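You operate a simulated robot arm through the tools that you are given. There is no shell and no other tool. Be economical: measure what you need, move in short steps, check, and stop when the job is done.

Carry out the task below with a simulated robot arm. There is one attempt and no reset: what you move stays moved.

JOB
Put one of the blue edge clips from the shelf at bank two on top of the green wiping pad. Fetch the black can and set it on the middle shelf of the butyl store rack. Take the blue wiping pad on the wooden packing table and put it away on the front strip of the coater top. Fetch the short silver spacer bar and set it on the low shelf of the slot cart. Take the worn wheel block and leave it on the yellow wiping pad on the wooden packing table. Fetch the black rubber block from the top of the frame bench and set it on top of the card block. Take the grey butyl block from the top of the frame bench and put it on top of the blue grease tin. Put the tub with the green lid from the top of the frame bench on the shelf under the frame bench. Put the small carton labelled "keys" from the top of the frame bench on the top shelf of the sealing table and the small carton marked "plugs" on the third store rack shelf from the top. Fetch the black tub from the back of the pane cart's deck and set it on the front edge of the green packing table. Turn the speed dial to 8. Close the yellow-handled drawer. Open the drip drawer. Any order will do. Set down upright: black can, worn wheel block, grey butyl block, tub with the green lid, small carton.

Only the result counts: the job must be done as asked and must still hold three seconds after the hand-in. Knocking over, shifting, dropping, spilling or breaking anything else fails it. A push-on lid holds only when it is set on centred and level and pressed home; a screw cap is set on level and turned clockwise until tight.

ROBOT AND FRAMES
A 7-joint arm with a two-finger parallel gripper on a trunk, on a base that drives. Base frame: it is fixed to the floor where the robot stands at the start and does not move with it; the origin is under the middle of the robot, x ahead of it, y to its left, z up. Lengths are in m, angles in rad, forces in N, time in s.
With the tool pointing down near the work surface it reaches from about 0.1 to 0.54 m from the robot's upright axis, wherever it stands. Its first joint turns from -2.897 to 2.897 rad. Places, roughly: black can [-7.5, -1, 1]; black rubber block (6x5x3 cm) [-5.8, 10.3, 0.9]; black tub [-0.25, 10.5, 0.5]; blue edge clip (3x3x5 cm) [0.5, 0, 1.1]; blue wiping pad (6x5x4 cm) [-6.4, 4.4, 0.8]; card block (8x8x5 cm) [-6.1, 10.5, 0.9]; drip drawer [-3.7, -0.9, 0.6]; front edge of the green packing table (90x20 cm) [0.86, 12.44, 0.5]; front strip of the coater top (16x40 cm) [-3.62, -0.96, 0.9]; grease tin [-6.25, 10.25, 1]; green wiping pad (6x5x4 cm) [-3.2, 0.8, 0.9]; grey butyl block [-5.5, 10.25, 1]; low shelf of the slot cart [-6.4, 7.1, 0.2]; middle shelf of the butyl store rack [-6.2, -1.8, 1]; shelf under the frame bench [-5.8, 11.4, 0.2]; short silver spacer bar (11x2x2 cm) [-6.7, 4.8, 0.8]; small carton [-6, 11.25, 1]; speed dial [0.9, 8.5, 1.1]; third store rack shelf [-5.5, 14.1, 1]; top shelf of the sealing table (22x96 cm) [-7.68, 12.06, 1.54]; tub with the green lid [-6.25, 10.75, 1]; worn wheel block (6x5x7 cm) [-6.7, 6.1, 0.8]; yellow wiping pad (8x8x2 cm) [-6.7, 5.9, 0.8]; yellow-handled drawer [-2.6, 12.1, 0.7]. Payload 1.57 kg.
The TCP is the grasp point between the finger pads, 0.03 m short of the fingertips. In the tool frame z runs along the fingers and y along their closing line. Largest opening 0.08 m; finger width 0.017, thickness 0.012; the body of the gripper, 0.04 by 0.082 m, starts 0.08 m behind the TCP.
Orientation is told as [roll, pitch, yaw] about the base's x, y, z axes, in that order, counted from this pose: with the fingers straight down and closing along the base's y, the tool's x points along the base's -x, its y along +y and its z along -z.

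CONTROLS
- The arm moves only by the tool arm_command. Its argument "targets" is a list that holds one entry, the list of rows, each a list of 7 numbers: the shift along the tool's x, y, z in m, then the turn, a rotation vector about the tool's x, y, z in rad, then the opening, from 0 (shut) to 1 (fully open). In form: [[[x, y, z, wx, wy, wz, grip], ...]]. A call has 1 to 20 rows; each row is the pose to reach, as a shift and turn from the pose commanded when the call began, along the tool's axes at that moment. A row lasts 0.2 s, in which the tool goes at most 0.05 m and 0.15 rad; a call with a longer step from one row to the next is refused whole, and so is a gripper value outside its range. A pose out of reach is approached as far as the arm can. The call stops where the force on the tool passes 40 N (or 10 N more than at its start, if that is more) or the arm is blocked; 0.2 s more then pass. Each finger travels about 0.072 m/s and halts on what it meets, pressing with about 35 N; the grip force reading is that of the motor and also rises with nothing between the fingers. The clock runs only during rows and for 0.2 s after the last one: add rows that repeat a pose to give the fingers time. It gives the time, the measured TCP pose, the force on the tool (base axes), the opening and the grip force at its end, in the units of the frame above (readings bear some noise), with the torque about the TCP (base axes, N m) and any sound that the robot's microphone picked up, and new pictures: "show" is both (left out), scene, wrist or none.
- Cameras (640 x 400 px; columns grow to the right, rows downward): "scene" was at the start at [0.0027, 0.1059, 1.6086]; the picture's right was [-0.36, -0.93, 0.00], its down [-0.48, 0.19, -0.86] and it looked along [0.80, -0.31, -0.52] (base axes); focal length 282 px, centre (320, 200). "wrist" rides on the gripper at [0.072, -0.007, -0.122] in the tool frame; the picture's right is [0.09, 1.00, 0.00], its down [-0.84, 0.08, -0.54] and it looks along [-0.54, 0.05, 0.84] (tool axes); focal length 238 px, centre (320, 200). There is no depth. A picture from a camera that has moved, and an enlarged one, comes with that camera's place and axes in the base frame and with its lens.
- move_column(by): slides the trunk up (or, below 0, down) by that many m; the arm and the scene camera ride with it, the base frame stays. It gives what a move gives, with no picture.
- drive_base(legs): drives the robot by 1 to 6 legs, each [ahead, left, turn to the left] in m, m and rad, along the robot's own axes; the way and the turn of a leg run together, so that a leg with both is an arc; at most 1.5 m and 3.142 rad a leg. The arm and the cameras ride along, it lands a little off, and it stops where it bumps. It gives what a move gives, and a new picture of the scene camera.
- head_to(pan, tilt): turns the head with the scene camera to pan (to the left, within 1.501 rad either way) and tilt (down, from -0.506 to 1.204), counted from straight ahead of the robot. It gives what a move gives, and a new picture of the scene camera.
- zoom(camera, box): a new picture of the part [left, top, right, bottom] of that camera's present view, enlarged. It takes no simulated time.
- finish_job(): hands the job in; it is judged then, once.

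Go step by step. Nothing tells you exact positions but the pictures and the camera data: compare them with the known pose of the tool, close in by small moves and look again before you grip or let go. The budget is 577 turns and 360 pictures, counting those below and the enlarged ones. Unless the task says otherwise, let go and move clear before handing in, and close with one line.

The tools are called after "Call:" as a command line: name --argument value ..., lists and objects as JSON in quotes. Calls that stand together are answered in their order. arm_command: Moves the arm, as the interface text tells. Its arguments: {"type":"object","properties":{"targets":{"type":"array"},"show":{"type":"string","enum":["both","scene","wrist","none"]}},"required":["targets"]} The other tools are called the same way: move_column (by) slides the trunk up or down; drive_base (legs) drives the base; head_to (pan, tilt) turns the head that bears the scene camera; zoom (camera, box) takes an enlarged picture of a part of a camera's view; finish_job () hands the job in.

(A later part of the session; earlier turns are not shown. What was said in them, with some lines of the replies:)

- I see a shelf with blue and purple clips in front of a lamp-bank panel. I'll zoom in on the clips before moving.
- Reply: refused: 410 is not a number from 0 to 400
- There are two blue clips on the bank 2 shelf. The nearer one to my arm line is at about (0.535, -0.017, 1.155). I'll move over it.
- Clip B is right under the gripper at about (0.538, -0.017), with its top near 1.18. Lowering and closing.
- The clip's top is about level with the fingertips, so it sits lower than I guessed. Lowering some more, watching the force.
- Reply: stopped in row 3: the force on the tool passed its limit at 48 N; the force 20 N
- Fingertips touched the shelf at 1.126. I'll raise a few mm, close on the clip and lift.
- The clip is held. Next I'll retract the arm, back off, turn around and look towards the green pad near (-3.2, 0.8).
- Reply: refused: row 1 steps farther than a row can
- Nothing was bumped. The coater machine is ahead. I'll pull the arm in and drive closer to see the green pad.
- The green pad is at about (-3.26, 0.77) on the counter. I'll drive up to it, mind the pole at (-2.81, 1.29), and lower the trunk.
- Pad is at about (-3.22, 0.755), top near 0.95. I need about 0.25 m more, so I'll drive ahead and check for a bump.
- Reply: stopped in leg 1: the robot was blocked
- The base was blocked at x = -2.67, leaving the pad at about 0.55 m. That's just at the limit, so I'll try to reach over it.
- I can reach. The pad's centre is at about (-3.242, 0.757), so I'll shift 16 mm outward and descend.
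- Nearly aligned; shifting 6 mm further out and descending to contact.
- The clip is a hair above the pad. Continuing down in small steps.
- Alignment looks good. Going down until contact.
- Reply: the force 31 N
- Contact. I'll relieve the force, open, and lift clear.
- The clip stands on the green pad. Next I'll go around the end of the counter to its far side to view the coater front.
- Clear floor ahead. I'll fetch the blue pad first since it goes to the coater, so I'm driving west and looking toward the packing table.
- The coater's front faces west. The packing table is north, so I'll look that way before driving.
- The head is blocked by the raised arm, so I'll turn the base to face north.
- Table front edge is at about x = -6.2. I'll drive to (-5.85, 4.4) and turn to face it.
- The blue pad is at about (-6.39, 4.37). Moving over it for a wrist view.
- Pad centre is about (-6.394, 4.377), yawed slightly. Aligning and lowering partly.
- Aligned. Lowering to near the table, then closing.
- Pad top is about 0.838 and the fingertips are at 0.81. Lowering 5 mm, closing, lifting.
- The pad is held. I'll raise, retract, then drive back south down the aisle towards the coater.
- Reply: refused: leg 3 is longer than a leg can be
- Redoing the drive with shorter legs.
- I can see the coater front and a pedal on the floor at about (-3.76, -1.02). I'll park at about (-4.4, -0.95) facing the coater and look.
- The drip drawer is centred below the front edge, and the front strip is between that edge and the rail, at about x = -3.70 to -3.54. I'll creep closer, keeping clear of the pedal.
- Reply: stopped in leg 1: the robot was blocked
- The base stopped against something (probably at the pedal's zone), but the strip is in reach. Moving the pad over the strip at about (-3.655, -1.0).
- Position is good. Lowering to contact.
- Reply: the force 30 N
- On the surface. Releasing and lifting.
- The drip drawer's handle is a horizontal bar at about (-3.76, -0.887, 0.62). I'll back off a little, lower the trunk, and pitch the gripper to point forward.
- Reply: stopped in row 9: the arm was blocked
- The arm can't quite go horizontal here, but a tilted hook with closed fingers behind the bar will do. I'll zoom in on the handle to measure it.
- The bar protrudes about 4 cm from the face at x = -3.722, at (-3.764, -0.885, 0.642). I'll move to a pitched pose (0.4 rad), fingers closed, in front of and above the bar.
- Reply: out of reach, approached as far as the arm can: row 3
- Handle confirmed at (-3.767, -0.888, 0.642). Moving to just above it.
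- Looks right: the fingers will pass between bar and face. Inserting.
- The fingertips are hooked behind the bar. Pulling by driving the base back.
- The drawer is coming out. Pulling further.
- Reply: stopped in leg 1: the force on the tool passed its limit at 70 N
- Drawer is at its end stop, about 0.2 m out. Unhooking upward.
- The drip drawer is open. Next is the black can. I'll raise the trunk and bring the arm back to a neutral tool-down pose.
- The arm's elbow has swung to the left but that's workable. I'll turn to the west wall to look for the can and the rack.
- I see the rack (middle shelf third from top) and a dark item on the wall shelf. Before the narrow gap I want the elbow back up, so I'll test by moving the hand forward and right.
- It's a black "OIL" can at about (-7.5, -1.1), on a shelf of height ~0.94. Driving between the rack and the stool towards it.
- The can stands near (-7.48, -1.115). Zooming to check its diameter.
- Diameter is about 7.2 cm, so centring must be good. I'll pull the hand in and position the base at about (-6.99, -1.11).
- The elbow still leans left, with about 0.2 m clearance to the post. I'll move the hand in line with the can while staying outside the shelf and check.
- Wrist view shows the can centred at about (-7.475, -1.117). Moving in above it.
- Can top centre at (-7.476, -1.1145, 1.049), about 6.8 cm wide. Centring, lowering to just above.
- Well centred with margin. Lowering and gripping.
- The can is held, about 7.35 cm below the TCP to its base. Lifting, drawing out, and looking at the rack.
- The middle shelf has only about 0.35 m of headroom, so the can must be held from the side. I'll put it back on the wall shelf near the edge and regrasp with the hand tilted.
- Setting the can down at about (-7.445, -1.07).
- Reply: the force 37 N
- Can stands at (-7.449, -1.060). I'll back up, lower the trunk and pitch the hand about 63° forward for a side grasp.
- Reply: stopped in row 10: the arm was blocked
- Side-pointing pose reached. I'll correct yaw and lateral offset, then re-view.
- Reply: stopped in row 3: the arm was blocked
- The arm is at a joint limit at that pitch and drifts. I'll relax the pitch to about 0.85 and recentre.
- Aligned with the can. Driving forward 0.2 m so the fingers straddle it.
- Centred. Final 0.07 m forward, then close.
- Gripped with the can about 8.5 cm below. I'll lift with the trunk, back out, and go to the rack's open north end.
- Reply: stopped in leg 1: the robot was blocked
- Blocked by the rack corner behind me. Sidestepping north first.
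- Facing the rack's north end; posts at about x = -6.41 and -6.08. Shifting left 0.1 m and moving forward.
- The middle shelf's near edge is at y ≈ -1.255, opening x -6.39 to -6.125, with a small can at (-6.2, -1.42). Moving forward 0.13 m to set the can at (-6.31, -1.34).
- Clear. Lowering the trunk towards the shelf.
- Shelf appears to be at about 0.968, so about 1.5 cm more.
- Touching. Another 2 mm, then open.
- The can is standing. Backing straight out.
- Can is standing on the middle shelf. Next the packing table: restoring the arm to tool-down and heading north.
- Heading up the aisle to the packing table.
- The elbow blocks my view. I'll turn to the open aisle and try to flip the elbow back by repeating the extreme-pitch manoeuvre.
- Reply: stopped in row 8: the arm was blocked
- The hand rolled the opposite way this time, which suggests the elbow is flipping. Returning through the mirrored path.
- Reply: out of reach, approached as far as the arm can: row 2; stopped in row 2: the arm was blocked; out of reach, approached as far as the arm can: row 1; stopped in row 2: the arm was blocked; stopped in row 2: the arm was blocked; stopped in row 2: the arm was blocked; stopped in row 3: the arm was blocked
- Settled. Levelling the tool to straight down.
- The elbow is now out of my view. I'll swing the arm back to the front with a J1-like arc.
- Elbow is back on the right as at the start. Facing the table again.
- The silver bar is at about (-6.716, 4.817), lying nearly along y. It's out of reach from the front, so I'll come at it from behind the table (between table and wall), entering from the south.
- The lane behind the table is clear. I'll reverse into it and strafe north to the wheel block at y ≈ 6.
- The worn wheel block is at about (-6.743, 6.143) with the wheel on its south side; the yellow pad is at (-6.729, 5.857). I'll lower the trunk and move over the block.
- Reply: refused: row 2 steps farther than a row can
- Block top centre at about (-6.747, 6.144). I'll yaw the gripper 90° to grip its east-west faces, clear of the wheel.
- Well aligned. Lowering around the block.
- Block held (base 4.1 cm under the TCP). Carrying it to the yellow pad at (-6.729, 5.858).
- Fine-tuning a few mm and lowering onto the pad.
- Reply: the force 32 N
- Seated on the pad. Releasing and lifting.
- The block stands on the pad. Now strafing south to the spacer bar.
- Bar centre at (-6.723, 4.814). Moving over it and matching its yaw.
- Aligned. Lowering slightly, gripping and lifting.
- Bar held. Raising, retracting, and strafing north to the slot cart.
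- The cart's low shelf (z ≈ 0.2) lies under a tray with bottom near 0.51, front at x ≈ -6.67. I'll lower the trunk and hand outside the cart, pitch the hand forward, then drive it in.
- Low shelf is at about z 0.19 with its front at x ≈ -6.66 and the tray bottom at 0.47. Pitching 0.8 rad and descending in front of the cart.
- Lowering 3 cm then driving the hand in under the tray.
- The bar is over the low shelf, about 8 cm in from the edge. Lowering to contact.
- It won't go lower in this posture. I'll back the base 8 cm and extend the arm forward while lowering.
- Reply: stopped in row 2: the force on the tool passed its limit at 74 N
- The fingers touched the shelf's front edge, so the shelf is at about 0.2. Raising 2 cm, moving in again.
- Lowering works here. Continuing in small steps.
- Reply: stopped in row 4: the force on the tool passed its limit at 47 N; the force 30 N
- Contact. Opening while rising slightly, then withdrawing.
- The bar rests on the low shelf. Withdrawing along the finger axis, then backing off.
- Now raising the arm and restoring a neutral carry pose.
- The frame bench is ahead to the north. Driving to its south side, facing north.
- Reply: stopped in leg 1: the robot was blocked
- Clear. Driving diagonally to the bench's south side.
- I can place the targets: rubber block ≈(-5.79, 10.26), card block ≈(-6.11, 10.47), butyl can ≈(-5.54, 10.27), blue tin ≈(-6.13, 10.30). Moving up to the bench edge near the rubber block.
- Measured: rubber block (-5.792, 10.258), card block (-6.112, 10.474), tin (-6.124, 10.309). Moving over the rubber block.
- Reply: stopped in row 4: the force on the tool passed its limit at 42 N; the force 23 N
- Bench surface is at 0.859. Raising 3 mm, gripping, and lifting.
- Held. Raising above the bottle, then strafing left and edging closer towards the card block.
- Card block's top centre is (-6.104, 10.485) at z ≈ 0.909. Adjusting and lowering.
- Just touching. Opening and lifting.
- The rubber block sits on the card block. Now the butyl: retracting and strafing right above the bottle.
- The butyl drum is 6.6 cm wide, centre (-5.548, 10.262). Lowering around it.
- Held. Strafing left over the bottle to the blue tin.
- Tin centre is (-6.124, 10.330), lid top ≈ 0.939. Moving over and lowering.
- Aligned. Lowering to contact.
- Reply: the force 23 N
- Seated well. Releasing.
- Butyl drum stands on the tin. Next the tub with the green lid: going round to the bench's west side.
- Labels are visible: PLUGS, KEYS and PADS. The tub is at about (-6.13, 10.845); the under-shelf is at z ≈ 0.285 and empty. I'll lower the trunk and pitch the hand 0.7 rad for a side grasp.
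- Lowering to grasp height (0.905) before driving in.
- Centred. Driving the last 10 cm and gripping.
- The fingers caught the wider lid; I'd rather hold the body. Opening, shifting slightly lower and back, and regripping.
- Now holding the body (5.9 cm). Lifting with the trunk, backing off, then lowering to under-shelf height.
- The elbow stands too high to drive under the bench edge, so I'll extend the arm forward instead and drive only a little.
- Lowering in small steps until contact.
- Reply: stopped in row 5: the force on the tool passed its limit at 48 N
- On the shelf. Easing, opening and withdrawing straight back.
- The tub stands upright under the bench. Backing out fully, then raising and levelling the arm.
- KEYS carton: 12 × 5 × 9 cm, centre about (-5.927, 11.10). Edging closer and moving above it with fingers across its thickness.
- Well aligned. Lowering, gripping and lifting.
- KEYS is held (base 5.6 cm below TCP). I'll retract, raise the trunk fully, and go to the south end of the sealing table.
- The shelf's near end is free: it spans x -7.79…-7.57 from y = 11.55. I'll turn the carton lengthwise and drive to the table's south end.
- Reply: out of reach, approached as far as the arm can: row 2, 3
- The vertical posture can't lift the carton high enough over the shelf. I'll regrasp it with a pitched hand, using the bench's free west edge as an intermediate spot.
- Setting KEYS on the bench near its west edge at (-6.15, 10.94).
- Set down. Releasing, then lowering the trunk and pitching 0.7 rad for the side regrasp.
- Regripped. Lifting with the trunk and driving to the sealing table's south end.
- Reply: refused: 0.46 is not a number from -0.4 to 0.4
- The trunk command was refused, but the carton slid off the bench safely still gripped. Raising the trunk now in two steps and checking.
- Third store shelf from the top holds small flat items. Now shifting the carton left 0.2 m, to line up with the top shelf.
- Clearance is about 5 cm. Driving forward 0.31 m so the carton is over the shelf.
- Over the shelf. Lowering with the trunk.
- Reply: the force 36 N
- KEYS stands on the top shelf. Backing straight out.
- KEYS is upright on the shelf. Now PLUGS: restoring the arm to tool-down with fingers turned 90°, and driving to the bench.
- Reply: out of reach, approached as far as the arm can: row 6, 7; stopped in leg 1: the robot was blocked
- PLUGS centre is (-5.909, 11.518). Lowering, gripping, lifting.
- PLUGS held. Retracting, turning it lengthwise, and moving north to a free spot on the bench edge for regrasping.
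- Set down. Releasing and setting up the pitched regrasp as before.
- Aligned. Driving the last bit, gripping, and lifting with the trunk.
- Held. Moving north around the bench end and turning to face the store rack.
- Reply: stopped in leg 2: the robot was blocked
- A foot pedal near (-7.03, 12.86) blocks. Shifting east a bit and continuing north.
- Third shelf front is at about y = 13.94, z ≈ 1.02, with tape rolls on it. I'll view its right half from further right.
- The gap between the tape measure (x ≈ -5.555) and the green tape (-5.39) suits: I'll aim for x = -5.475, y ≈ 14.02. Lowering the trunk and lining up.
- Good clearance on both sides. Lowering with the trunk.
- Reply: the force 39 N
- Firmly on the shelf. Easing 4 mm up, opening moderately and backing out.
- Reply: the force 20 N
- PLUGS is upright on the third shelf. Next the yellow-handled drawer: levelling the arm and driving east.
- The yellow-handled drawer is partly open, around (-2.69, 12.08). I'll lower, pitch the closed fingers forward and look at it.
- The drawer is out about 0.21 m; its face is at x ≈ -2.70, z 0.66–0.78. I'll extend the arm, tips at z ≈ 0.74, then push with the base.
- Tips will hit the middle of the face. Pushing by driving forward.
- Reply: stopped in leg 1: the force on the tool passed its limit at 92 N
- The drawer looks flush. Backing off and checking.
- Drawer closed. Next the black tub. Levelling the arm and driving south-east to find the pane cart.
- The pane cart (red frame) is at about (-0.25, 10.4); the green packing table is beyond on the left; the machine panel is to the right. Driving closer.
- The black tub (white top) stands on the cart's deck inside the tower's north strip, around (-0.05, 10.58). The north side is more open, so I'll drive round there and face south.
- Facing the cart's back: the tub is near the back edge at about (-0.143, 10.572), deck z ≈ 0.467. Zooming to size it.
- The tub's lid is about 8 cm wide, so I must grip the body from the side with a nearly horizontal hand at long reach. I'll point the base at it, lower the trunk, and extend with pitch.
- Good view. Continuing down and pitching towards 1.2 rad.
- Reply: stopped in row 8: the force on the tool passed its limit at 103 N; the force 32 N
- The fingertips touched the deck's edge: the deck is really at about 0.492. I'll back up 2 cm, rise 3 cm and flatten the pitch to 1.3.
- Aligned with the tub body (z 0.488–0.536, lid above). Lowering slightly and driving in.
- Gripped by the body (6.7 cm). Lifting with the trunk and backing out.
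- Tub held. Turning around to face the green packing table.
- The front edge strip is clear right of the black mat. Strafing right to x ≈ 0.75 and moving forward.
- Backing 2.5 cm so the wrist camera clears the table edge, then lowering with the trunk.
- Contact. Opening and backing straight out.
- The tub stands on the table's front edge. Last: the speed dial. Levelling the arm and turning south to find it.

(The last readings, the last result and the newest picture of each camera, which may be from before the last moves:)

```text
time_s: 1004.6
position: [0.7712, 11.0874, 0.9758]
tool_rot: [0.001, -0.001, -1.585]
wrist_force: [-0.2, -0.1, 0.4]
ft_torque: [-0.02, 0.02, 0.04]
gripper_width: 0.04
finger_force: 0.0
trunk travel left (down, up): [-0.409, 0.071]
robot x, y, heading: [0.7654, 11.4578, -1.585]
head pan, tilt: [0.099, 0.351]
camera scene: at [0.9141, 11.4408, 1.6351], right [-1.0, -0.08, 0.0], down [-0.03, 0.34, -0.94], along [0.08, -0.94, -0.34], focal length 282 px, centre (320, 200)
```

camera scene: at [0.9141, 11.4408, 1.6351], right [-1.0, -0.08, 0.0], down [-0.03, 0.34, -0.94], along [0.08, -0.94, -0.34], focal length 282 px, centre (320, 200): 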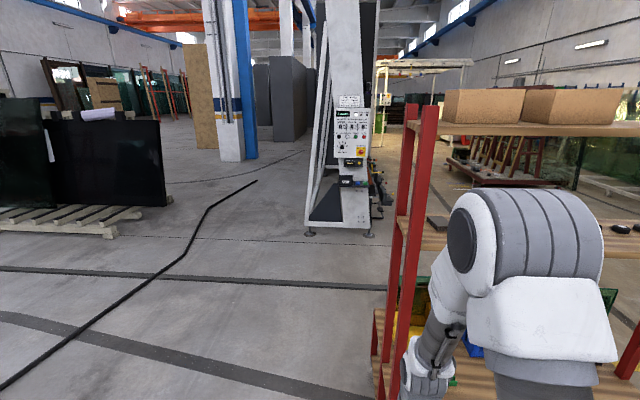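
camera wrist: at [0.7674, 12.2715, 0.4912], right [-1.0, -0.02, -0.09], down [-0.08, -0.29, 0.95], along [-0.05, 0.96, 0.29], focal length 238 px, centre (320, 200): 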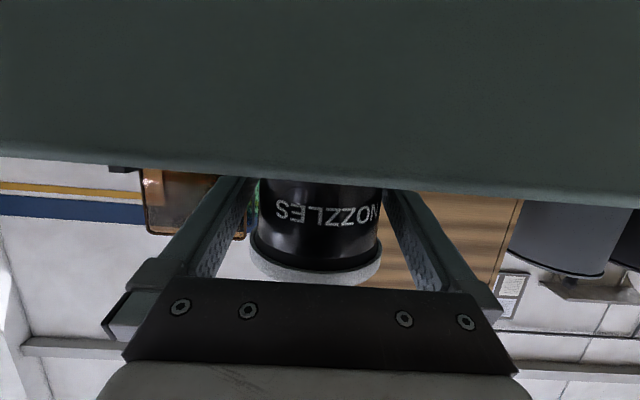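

The control panel on the machine's end faces north, near (0.9, 8.5). Driving round the cart to it.

Call:
drive_base --legs '[[0, 0.42, 0.015], [1.4, 0, 0], [0.35, -0.15, 0]]'

Call:
head_to --pan 0.1 --tilt 0.35

Call:
zoom --camera "scene" --box '[240, 60, 480, 240]'

```text
time_s: 1019.6
position: [1.0405, 9.3475, 0.9761]
tool_rot: [0.0, -0.001, -1.578]
wrist_force: [-0.1, 0.3, 0.1]
ft_torque: [-0.02, -0.01, -0.01]
gripper_width: 0.0401
finger_force: 0.0
trunk travel left (down, up): [-0.409, 0.071]
robot x, y, heading: [1.0347, 9.7159, -1.579]
head pan, tilt: [0.099, 0.351]
camera scene: at [1.1812, 9.701, 1.6351], right [-1.0, -0.09, 0.0], down [-0.03, 0.34, -0.94], along [0.08, -0.94, -0.34], focal length 282 px, centre (320, 200)
```

scene: 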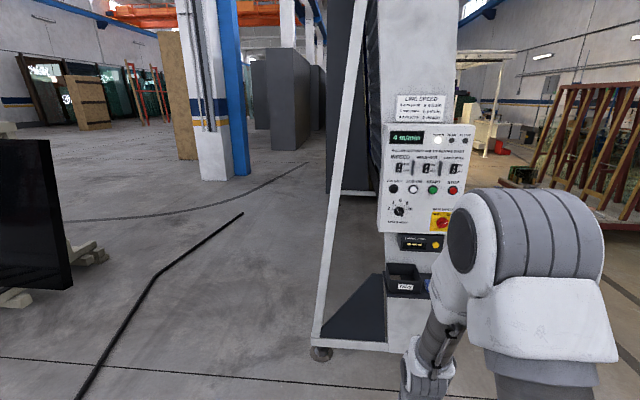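

```text
time_s: 1020.2
position: [1.0403, 9.3474, 0.9758]
tool_rot: [0.001, 0.002, -1.577]
wrist_force: [0.3, 0.1, 0.6]
ft_torque: [0.0, 0.02, 0.0]
gripper_width: 0.04
finger_force: 0.0
trunk travel left (down, up): [-0.409, 0.071]
robot x, y, heading: [1.0361, 9.7181, -1.584]
head pan, tilt: [0.099, 0.351]
camera scene: at [1.1813, 9.7011, 1.6351], right [-1.0, -0.09, 0.0], down [-0.03, 0.34, -0.94], along [0.08, -0.94, -0.34], focal length 282 px, centre (320, 200)
```

scene: 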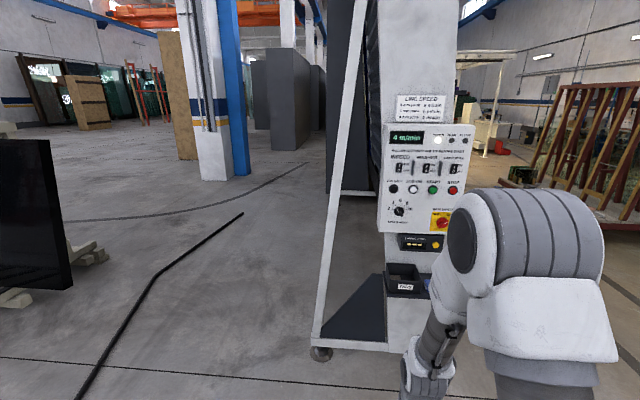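

```text
2.22 times, centred on (360, 150) of scene
camera zoom: at [1.1813, 9.7011, 1.6351], right [-1.0, -0.09, 0.0], down [-0.03, 0.34, -0.94], along [0.08, -0.94, -0.34], focal length 627 px, centre (231, 311)
```

zoom: 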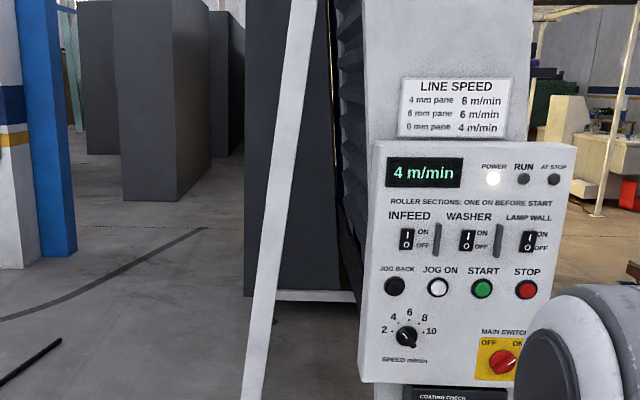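

The speed dial shows 4, with marks 2-4-6-8-10 clockwise; I need about 76° clockwise. I'll lower the trunk, raise the arm and bring the hand horizontal for gripping the knob.

Call:
move_column --by -0.39

Call:
drive_base --legs '[[0, -0.13, 0]]'

Call:
arm_command --targets '[[[-0.03, 0, -0.035, 0, -0.1, 0, 0.5], [-0.06, 0, -0.07, 0, -0.2, 0, 0.6], [-0.09, 0, -0.105, 0, -0.3, 0, 0.7], [-0.12, 0, -0.14, 0, -0.4, 0, 0.8], [-0.15, 0, -0.175, 0, -0.5, 0, 0.8], [-0.18, 0, -0.21, 0, -0.6, 0, 0.8], [-0.21, 0, -0.245, 0, -0.7, 0, 0.8], [-0.23, 0, -0.28, 0, -0.8, 0, 0.8], [-0.25, 0, -0.315, 0, -0.9, 0, 0.8]]]' --show "none"

```text
time_s: 1024.0
position: [1.0411, 9.3471, 0.5856]
tool_rot: [0.0, 0.002, -1.577]
wrist_force: [-0.3, -0.2, 0.3]
ft_torque: [-0.01, 0.02, -0.04]
gripper_width: 0.0399
finger_force: 0.1
trunk travel left (down, up): [-0.019, 0.461]
robot x, y, heading: [1.0333, 9.7194, -1.583]
head pan, tilt: [0.099, 0.351]
```

```text
time_s: 1025.6
position: [0.9119, 9.3495, 0.5863]
tool_rot: [0.0, 0.0, -1.577]
wrist_force: [-0.4, -0.5, 0.2]
ft_torque: [0.0, -0.01, 0.03]
gripper_width: 0.0399
finger_force: 0.1
trunk travel left (down, up): [-0.019, 0.461]
robot x, y, heading: [0.9037, 9.7172, -1.582]
head pan, tilt: [0.099, 0.351]
camera scene: at [1.0513, 9.7024, 1.2451], right [-1.0, -0.09, 0.0], down [-0.03, 0.34, -0.94], along [0.08, -0.94, -0.34], focal length 282 px, centre (320, 200)
```

scene: 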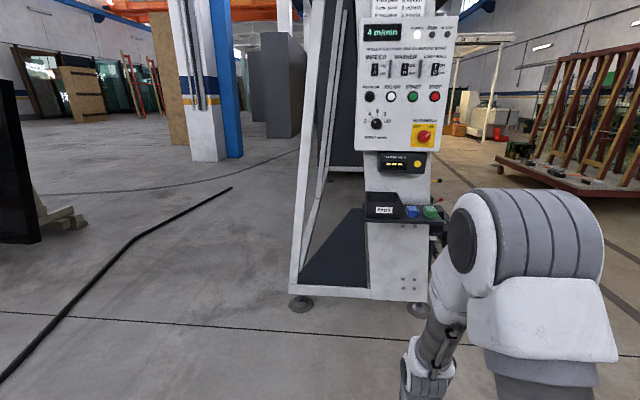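

```text
time_s: 1027.6
position: [0.9094, 9.098, 0.9003]
tool_rot: [0.001, -0.9, -1.579]
wrist_force: [0.1, 0.7, -0.1]
ft_torque: [-0.01, -0.02, -0.01]
gripper_width: 0.064
finger_force: 0.0
trunk travel left (down, up): [-0.019, 0.461]
robot x, y, heading: [0.9044, 9.7183, -1.583]
head pan, tilt: [0.099, 0.351]
```

The dial triangulates to (0.924, 8.482, 1.149). Continuing the raise and pitch to horizontal.

Call:
arm_command --targets '[[[-0.03, 0, -0.02, 0, -0.096, 0, 0.8], [-0.06, 0, -0.04, 0, -0.192, 0, 0.8], [-0.09, 0, -0.06, 0, -0.288, 0, 0.8], [-0.12, 0, -0.08, 0, -0.384, 0, 0.8], [-0.15, 0, -0.1, 0, -0.48, 0, 0.8], [-0.185, 0, -0.118, 0, -0.576, 0, 0.8], [-0.213, 0, -0.132, 0, -0.67, 0, 0.8]]]' --show "both"

```text
time_s: 1029.2
position: [0.9072, 9.0696, 1.1508]
tool_rot: [1.084, -1.572, -2.665]
wrist_force: [-0.9, -1.0, -0.1]
ft_torque: [0.0, 0.01, -0.01]
gripper_width: 0.0641
finger_force: 0.1
trunk travel left (down, up): [-0.019, 0.461]
robot x, y, heading: [0.9, 9.7198, -1.581]
head pan, tilt: [0.099, 0.351]
camera scene: at [1.0512, 9.7024, 1.2451], right [-1.0, -0.09, 0.0], down [-0.03, 0.34, -0.94], along [0.08, -0.94, -0.34], focal length 282 px, centre (320, 200)
camera wrist: at [0.9019, 9.1908, 1.0803], right [1.0, -0.01, -0.09], down [0.08, 0.54, 0.84], along [0.04, -0.84, 0.54], focal length 238 px, centre (320, 200)
```

scene: 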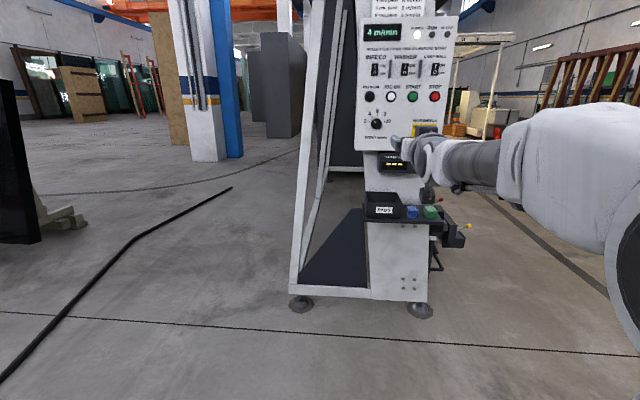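
wrist: 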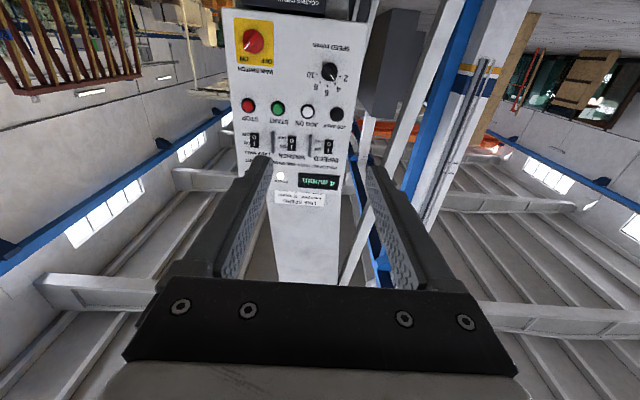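

Hand is horizontal. Zooming on the dial.

Call:
zoom --camera "wrist" --box '[280, 20, 376, 80]'

Call:
zoom --camera "scene" --box '[350, 90, 414, 150]'

```text
6.67 times, centred on (328, 50) of wrist
camera zoom: at [0.9019, 9.1908, 1.0803], right [1.0, -0.01, -0.09], down [0.08, 0.54, 0.84], along [0.04, -0.84, 0.54], focal length 1589 px, centre (267, 1200)
```

zoom: 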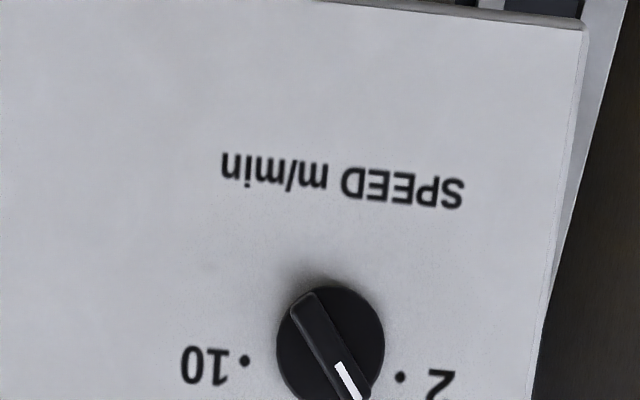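

```text
6.67 times, centred on (382, 120) of scene
camera zoom: at [1.0512, 9.7024, 1.2451], right [-1.0, -0.09, 0.0], down [-0.03, 0.34, -0.94], along [0.08, -0.94, -0.34], focal length 1881 px, centre (-93, 733)
```

zoom: 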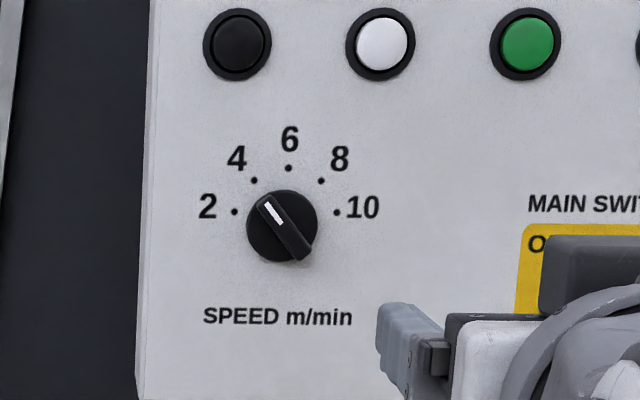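

The knob is a round base with a raised bar pointing to 4. I'll roll the fingers to straddle the bar, align, and drive closer.

Call:
arm_command --targets '[[[0.003, 0.005, 0, 0, 0, -0.14, 0.6], [0.006, 0.01, 0, 0, 0, -0.28, 0.5], [0.009, 0.016, 0, 0, 0, -0.42, 0.45], [0.009, 0.016, 0, 0, 0, -0.56, 0.45], [0.009, 0.016, 0, 0, 0, -0.69, 0.45]]]' --show "none"

Call:
drive_base --legs '[[0.38, 0, 0.012]]'

Call:
arm_command --targets '[[[0, 0, 0, 0, 0, 0, 0.45]]]' --show "wrist"

Call:
zoom --camera "scene" --box '[300, 60, 460, 180]'

```text
time_s: 1030.4
position: [0.925, 9.0699, 1.1411]
tool_rot: [-1.568, -0.877, -0.009]
wrist_force: [0.3, -0.2, -0.3]
ft_torque: [-0.02, -0.01, 0.02]
gripper_width: 0.0362
finger_force: 0.0
trunk travel left (down, up): [-0.019, 0.461]
robot x, y, heading: [0.905, 9.7175, -1.582]
head pan, tilt: [0.099, 0.351]
```

```text
time_s: 1033.5
position: [0.9325, 8.6933, 1.1428]
tool_rot: [-1.568, -0.879, 0.004]
wrist_force: [0.3, -0.6, -0.1]
ft_torque: [0.03, 0.04, 0.01]
gripper_width: 0.036
finger_force: 0.1
trunk travel left (down, up): [-0.019, 0.461]
robot x, y, heading: [0.902, 9.3397, -1.567]
head pan, tilt: [0.099, 0.351]
camera scene: at [1.0503, 9.3268, 1.2451], right [-0.99, -0.1, 0.0], down [-0.04, 0.34, -0.94], along [0.1, -0.93, -0.34], focal length 282 px, centre (320, 200)
```

scene: 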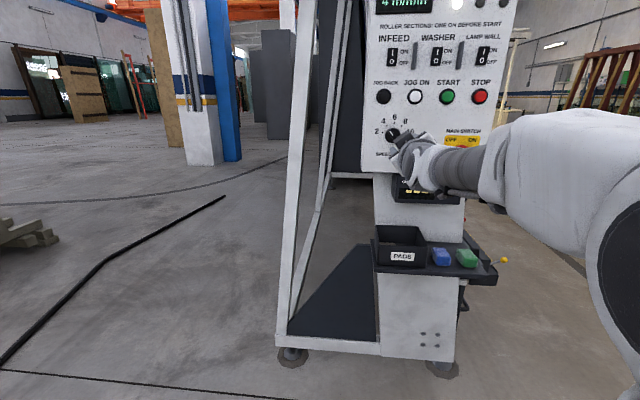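

```text
time_s: 1033.8
position: [0.9333, 8.692, 1.141]
tool_rot: [-1.569, -0.881, 0.005]
wrist_force: [-0.7, 0.2, -0.3]
ft_torque: [-0.01, 0.0, -0.01]
gripper_width: 0.0359
finger_force: 0.1
trunk travel left (down, up): [-0.019, 0.461]
robot x, y, heading: [0.9029, 9.3378, -1.567]
head pan, tilt: [0.099, 0.351]
camera wrist: at [0.8817, 8.8134, 1.0913], right [0.71, 0.01, -0.7], down [0.59, 0.55, 0.6], along [0.39, -0.84, 0.38], focal length 238 px, centre (320, 200)
```

wrist: 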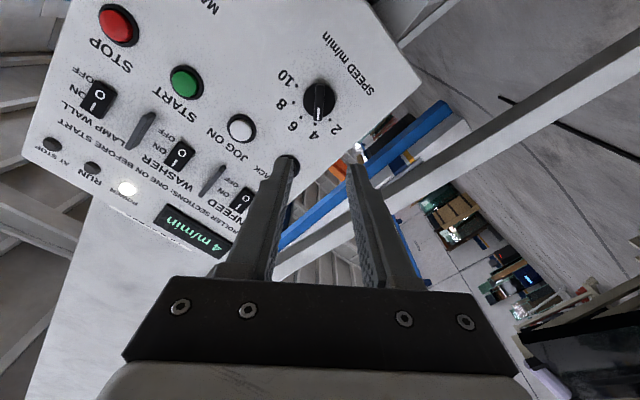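

```text
3.33 times, centred on (380, 120) of scene
camera zoom: at [1.0503, 9.3268, 1.2451], right [-0.99, -0.1, 0.0], down [-0.04, 0.34, -0.94], along [0.1, -0.93, -0.34], focal length 940 px, centre (120, 467)
```

zoom: 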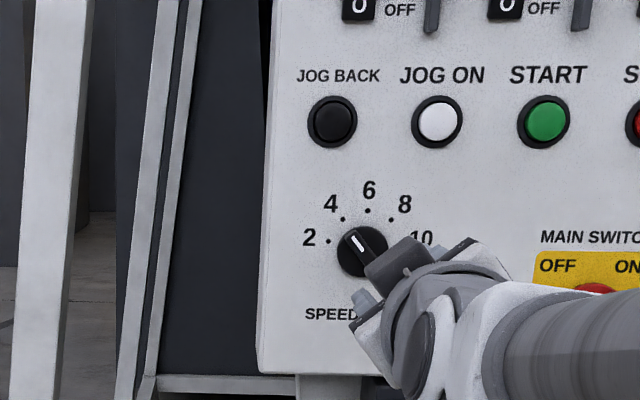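

The bar is nicely perpendicular to the closing direction. By the wrist view the knob is 1.5 cm off along tool x; correcting and approaching by arm.

Call:
arm_command --targets '[[[0.007, 0, 0.03, 0, 0, 0, 0.45], [0.0146, 0, 0.06, 0, 0, 0, 0.45], [0.0146, 0, 0.1, 0, 0, 0, 0.45]]]' --show "wrist"

```text
time_s: 1034.7
position: [0.9221, 8.5914, 1.1309]
tool_rot: [-1.57, -0.882, 0.007]
wrist_force: [0.4, 0.5, 0.5]
ft_torque: [0.05, 0.01, 0.0]
gripper_width: 0.0358
finger_force: 0.1
trunk travel left (down, up): [-0.019, 0.461]
robot x, y, heading: [0.8986, 9.3436, -1.568]
head pan, tilt: [0.099, 0.351]
camera wrist: at [0.872, 8.7126, 1.0814], right [0.71, 0.01, -0.7], down [0.59, 0.55, 0.6], along [0.39, -0.84, 0.38], focal length 238 px, centre (320, 200)
```

wrist: 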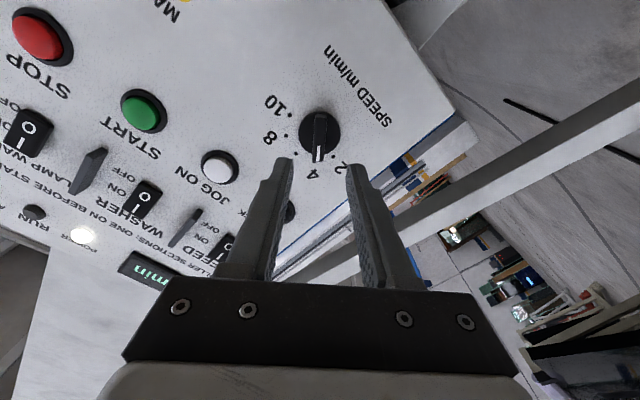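

Call:
zoom --camera "wrist" --box '[272, 100, 368, 160]'

```text
6.67 times, centred on (320, 130) of wrist
camera zoom: at [0.872, 8.7126, 1.0814], right [0.71, 0.01, -0.7], down [0.59, 0.55, 0.6], along [0.39, -0.84, 0.38], focal length 1589 px, centre (320, 667)
```

zoom: 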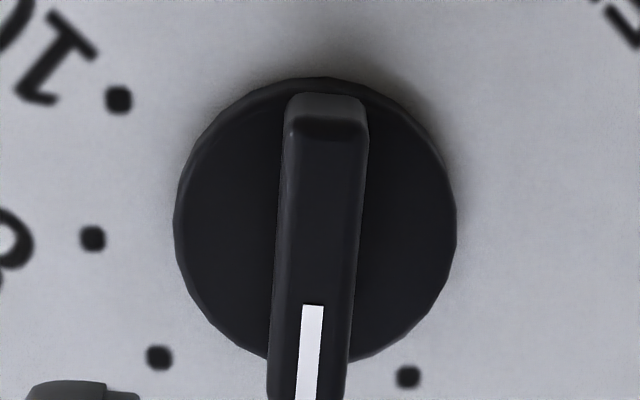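

Disc centre coincides with the tool axis now; disc face at y ≈ 8.475. Advancing until light contact.

Call:
arm_command --targets '[[[0, -0.001, 0.03, 0, 0, 0, 0.45], [0, -0.001, 0.055, 0, 0, 0, 0.45], [0, -0.001, 0.068, 0, 0, 0, 0.45], [0, -0.001, 0.074, 0, 0, 0, 0.45]]]' --show "wrist"

Call:
zoom --camera "scene" --box '[350, 100, 430, 160]'

```text
time_s: 1035.7
position: [0.9239, 8.5182, 1.1297]
tool_rot: [-1.567, -0.882, 0.002]
wrist_force: [-0.7, 0.1, -0.3]
ft_torque: [-0.01, 0.01, -0.02]
gripper_width: 0.0361
finger_force: 0.2
trunk travel left (down, up): [-0.019, 0.461]
robot x, y, heading: [0.902, 9.341, -1.567]
head pan, tilt: [0.099, 0.351]
camera wrist: at [0.8725, 8.6391, 1.0803], right [0.71, 0.01, -0.7], down [0.59, 0.54, 0.6], along [0.39, -0.84, 0.38], focal length 238 px, centre (320, 200)
```

wrist: 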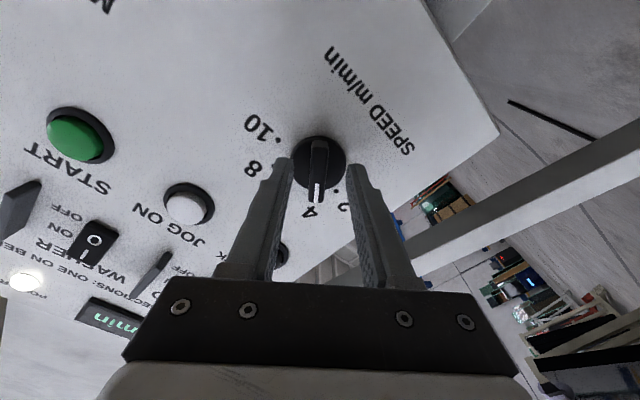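

```text
6.67 times, centred on (390, 130) of scene
camera zoom: at [1.0503, 9.3268, 1.2451], right [-0.99, -0.1, 0.0], down [-0.04, 0.34, -0.94], along [0.1, -0.93, -0.34], focal length 1881 px, centre (-147, 667)
```

zoom: 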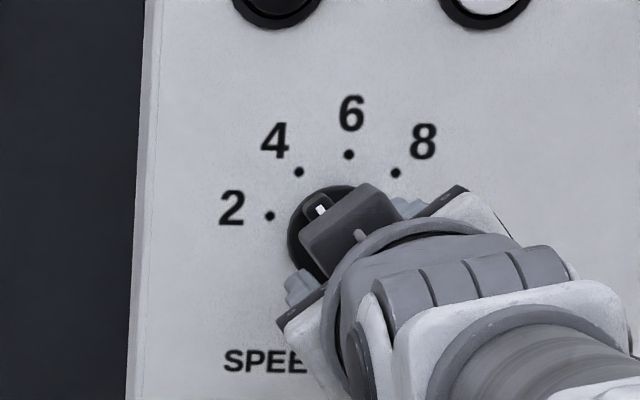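

Aligned. Advancing another ~1 cm in small steps.

Call:
arm_command --targets '[[[0, 0, 0.004, 0, 0, 0, 0.45], [0, 0, 0.008, 0, 0, 0, 0.45], [0, 0, 0.011, 0, 0, 0, 0.45]]]' --show "wrist"

Call:
zoom --camera "wrist" --box '[240, 110, 400, 210]'

```text
time_s: 1036.5
position: [0.9244, 8.508, 1.1308]
tool_rot: [-1.568, -0.881, 0.005]
wrist_force: [0.6, -0.2, -0.9]
ft_torque: [0.0, -0.01, 0.01]
gripper_width: 0.0361
finger_force: 0.1
trunk travel left (down, up): [-0.019, 0.461]
robot x, y, heading: [0.901, 9.3389, -1.561]
head pan, tilt: [0.099, 0.351]
camera wrist: at [0.873, 8.6284, 1.0801], right [0.71, 0.01, -0.7], down [0.59, 0.55, 0.6], along [0.39, -0.84, 0.38], focal length 238 px, centre (320, 200)
```

wrist: 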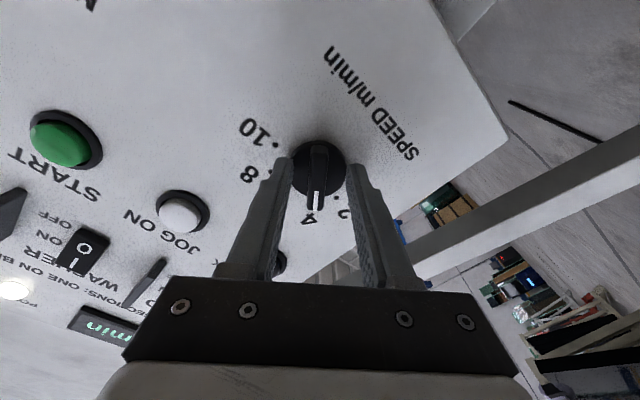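

```text
4.00 times, centred on (320, 160) of wrist
camera zoom: at [0.873, 8.6284, 1.0801], right [0.71, 0.01, -0.7], down [0.59, 0.55, 0.6], along [0.39, -0.84, 0.38], focal length 953 px, centre (320, 360)
```

zoom: 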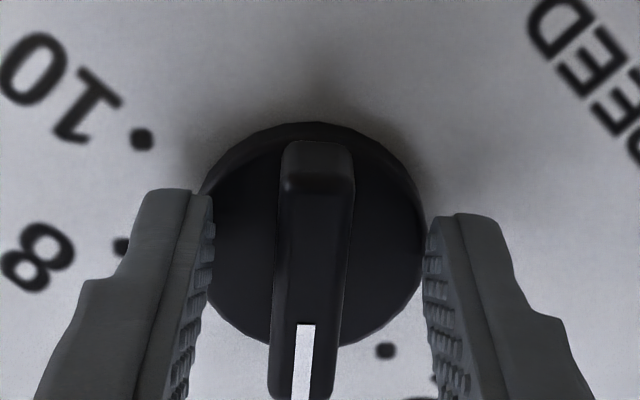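

The fingers straddle the bar just above the disc. Closing on the bar.

Call:
arm_command --targets '[[[0, 0, 0, 0, 0, 0, 0.3], [0, 0, 0, 0, 0, 0, 0.1], [0, 0, 0, 0, 0, 0, 0.0], [0, 0, 0, 0, 0, 0, 0.0]]]' --show "none"

Call:
zoom --camera "wrist" --box '[240, 110, 400, 210]'

```text
time_s: 1037.5
position: [0.9227, 8.5073, 1.1318]
tool_rot: [-1.569, -0.881, 0.006]
wrist_force: [-3.4, -4.2, 2.8]
ft_torque: [-0.04, -0.01, -0.47]
gripper_width: 0.0121
finger_force: 29.5
trunk travel left (down, up): [-0.019, 0.461]
robot x, y, heading: [0.9027, 9.3412, -1.57]
head pan, tilt: [0.099, 0.351]
```

```text
4.00 times, centred on (320, 160) of wrist
camera zoom: at [0.8719, 8.6285, 1.0807], right [0.71, 0.0, -0.7], down [0.59, 0.55, 0.6], along [0.39, -0.84, 0.38], focal length 953 px, centre (320, 360)
```

zoom: 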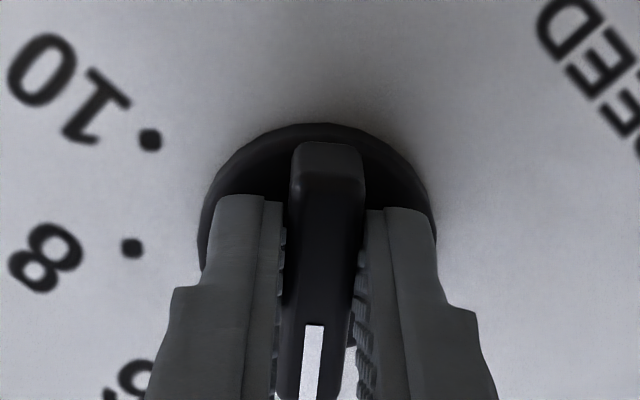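

Bar gripped (1.2 cm). Turning clockwise halfway first, then checking.

Call:
arm_command --targets '[[[0, 0, 0, 0, 0, 0.11, 0.0], [0, 0, 0, 0, 0, 0.22, 0.0], [0, 0, 0, 0, 0, 0.33, 0.0], [0, 0, 0, 0, 0, 0.44, 0.0], [0, 0, 0, 0, 0, 0.55, 0.0], [0, 0, 0, 0, 0, 0.65, 0.0]]]' --show "scene"

Call:
zoom --camera "scene" --box '[340, 0, 500, 160]'

```text
time_s: 1038.8
position: [0.9255, 8.5066, 1.1299]
tool_rot: [-1.496, -1.534, -0.066]
wrist_force: [4.2, 0.6, -1.7]
ft_torque: [-0.77, 0.0, -0.27]
gripper_width: 0.0119
finger_force: 29.3
trunk travel left (down, up): [-0.019, 0.461]
robot x, y, heading: [0.9018, 9.3432, -1.565]
head pan, tilt: [0.099, 0.351]
camera scene: at [1.0508, 9.327, 1.245], right [-0.99, -0.1, 0.0], down [-0.04, 0.34, -0.94], along [0.1, -0.93, -0.34], focal length 282 px, centre (320, 200)
```

scene: 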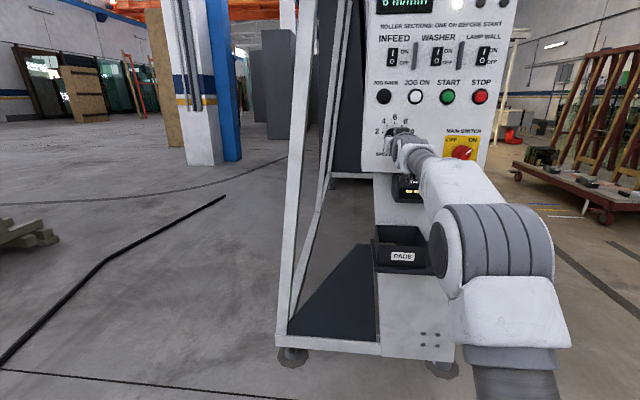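

```text
2.50 times, centred on (420, 80) of scene
camera zoom: at [1.0508, 9.327, 1.245], right [-0.99, -0.1, 0.0], down [-0.04, 0.34, -0.94], along [0.1, -0.93, -0.34], focal length 705 px, centre (70, 500)
```

zoom: 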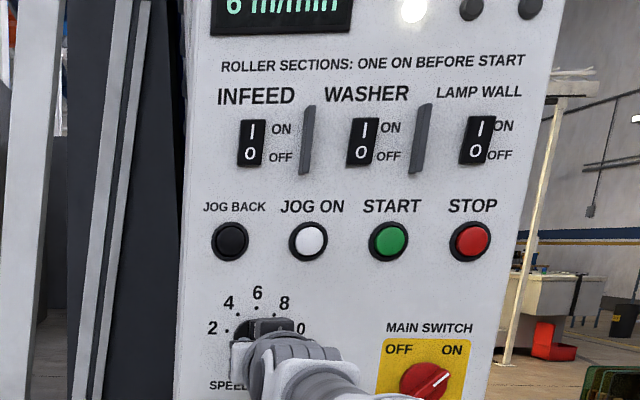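

The display shows 6 m/min after half the turn. Turning the remaining half.

Call:
arm_command --targets '[[[0, 0, 0, 0, 0, 0.11, 0.0], [0, 0, 0, 0, 0, 0.22, 0.0], [0, 0, 0, 0, 0, 0.33, 0.0], [0, 0, 0, 0, 0, 0.44, 0.0], [0, 0, 0, 0, 0, 0.55, 0.0], [0, 0, 0, 0, 0, 0.65, 0.0]]]' --show "none"

Call:
head_to --pan 0.0 --tilt 0.1

Call:
zoom --camera "scene" --box '[320, 60, 520, 240]'

```text
time_s: 1040.2
position: [0.9286, 8.5068, 1.1303]
tool_rot: [1.569, -0.957, -3.129]
wrist_force: [20.8, -4.0, 2.4]
ft_torque: [-0.09, 0.07, -0.05]
gripper_width: 0.012
finger_force: 29.3
trunk travel left (down, up): [-0.019, 0.461]
robot x, y, heading: [0.9025, 9.3416, -1.564]
head pan, tilt: [0.099, 0.351]
```

```text
time_s: 1041.0
position: [0.9284, 8.5077, 1.1307]
tool_rot: [1.57, -0.961, -3.13]
wrist_force: [21.6, -7.2, 5.6]
ft_torque: [0.54, 0.09, 0.49]
gripper_width: 0.0119
finger_force: 29.6
trunk travel left (down, up): [-0.019, 0.461]
robot x, y, heading: [0.9011, 9.3389, -1.565]
head pan, tilt: [0.0, 0.099]
camera scene: at [1.0431, 9.3272, 1.2682], right [-1.0, 0.0, 0.0], down [0.0, 0.1, -0.99], along [0.0, -0.99, -0.1], focal length 282 px, centre (320, 200)
```

scene: 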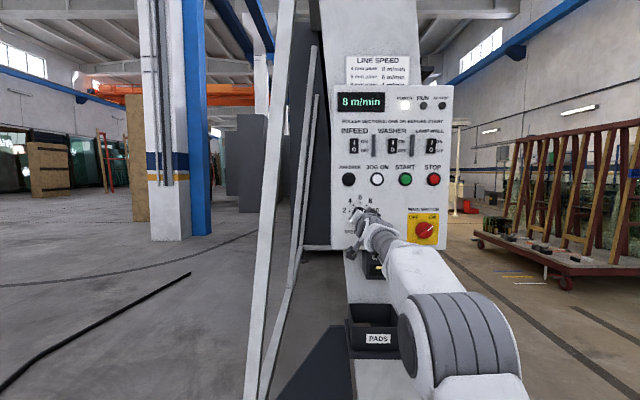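

```text
2.22 times, centred on (420, 150) of scene
camera zoom: at [1.0431, 9.3272, 1.2682], right [-1.0, 0.0, 0.0], down [0.0, 0.1, -0.99], along [0.0, -0.99, -0.1], focal length 627 px, centre (98, 311)
```

zoom: 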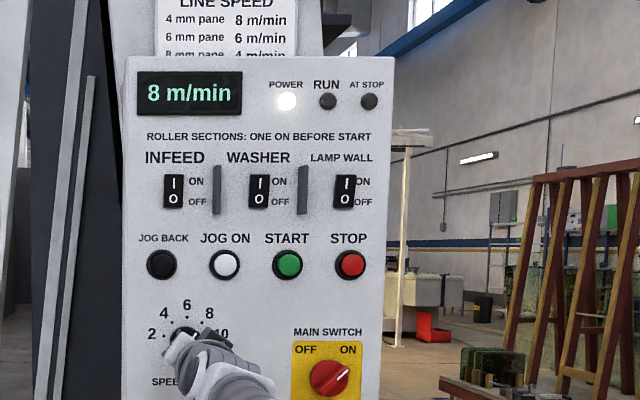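

The display reads 8 m/min. Releasing the knob and backing off to verify the pointer.

Call:
arm_command --targets '[[[0, 0, 0, 0, 0, 0, 0.2], [0, 0, 0, 0, 0, 0, 0.45], [0, 0, 0, 0, 0, 0, 0.45], [0, 0, -0.03, 0, 0, 0, 0.45], [0, 0, -0.07, 0, 0, 0, 0.45], [0, 0, -0.11, 0, 0, 0, 0.45]]]' --show "none"

Call:
drive_base --legs '[[-0.3, 0, 0]]'

Call:
zoom --camera "scene" --box '[330, 80, 490, 220]'

```text
time_s: 1042.4
position: [0.9237, 8.6169, 1.1311]
tool_rot: [1.566, -0.959, -3.131]
wrist_force: [-1.1, -0.1, -0.2]
ft_torque: [-0.02, 0.02, -0.03]
gripper_width: 0.0361
finger_force: 0.0
trunk travel left (down, up): [-0.019, 0.461]
robot x, y, heading: [0.9022, 9.3366, -1.565]
head pan, tilt: [0.0, 0.099]
```

```text
time_s: 1045.0
position: [0.9206, 8.9223, 1.1306]
tool_rot: [1.569, -0.958, -3.137]
wrist_force: [-0.4, 0.1, -0.3]
ft_torque: [-0.04, -0.03, -0.06]
gripper_width: 0.036
finger_force: 0.1
trunk travel left (down, up): [-0.019, 0.461]
robot x, y, heading: [0.9043, 9.6438, -1.568]
head pan, tilt: [0.0, 0.099]
camera scene: at [1.0404, 9.6328, 1.2685], right [-1.0, 0.0, 0.0], down [0.0, 0.1, -1.0], along [0.0, -1.0, -0.1], focal length 282 px, centre (320, 200)
```

scene: 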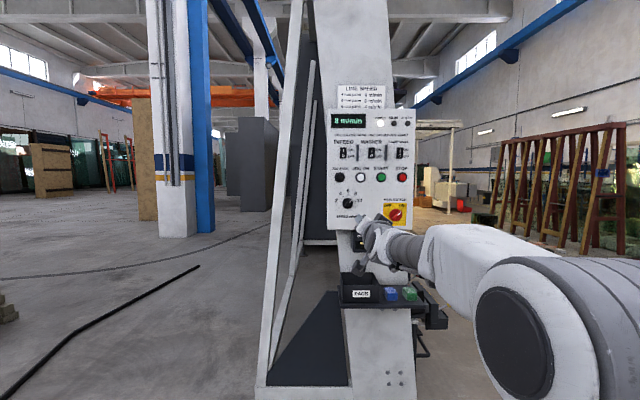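

```text
2.86 times, centred on (410, 150) of scene
camera zoom: at [1.0404, 9.6328, 1.2685], right [-1.0, 0.0, 0.0], down [0.0, 0.1, -1.0], along [0.0, -1.0, -0.1], focal length 806 px, centre (63, 343)
```

zoom: 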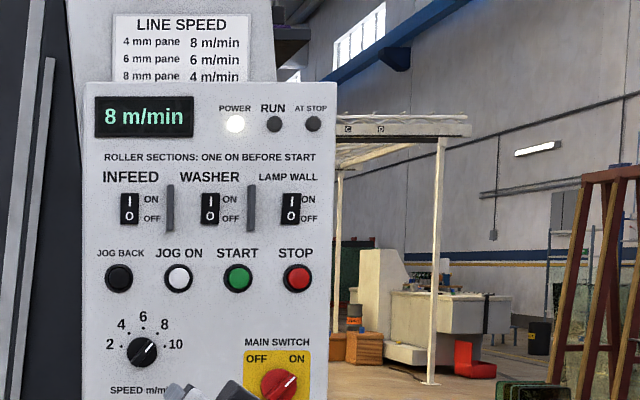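

The dial points to 8 and the display reads 8 m/min. All the tasks are done and the hand is clear, so I'm handing in.

Call:
finish_job

```text
The job is handed in.
```

All the listed items are in place, the speed dial reads 8, the yellow-handled drawer is closed and the drip drawer is open. I've handed the job in.
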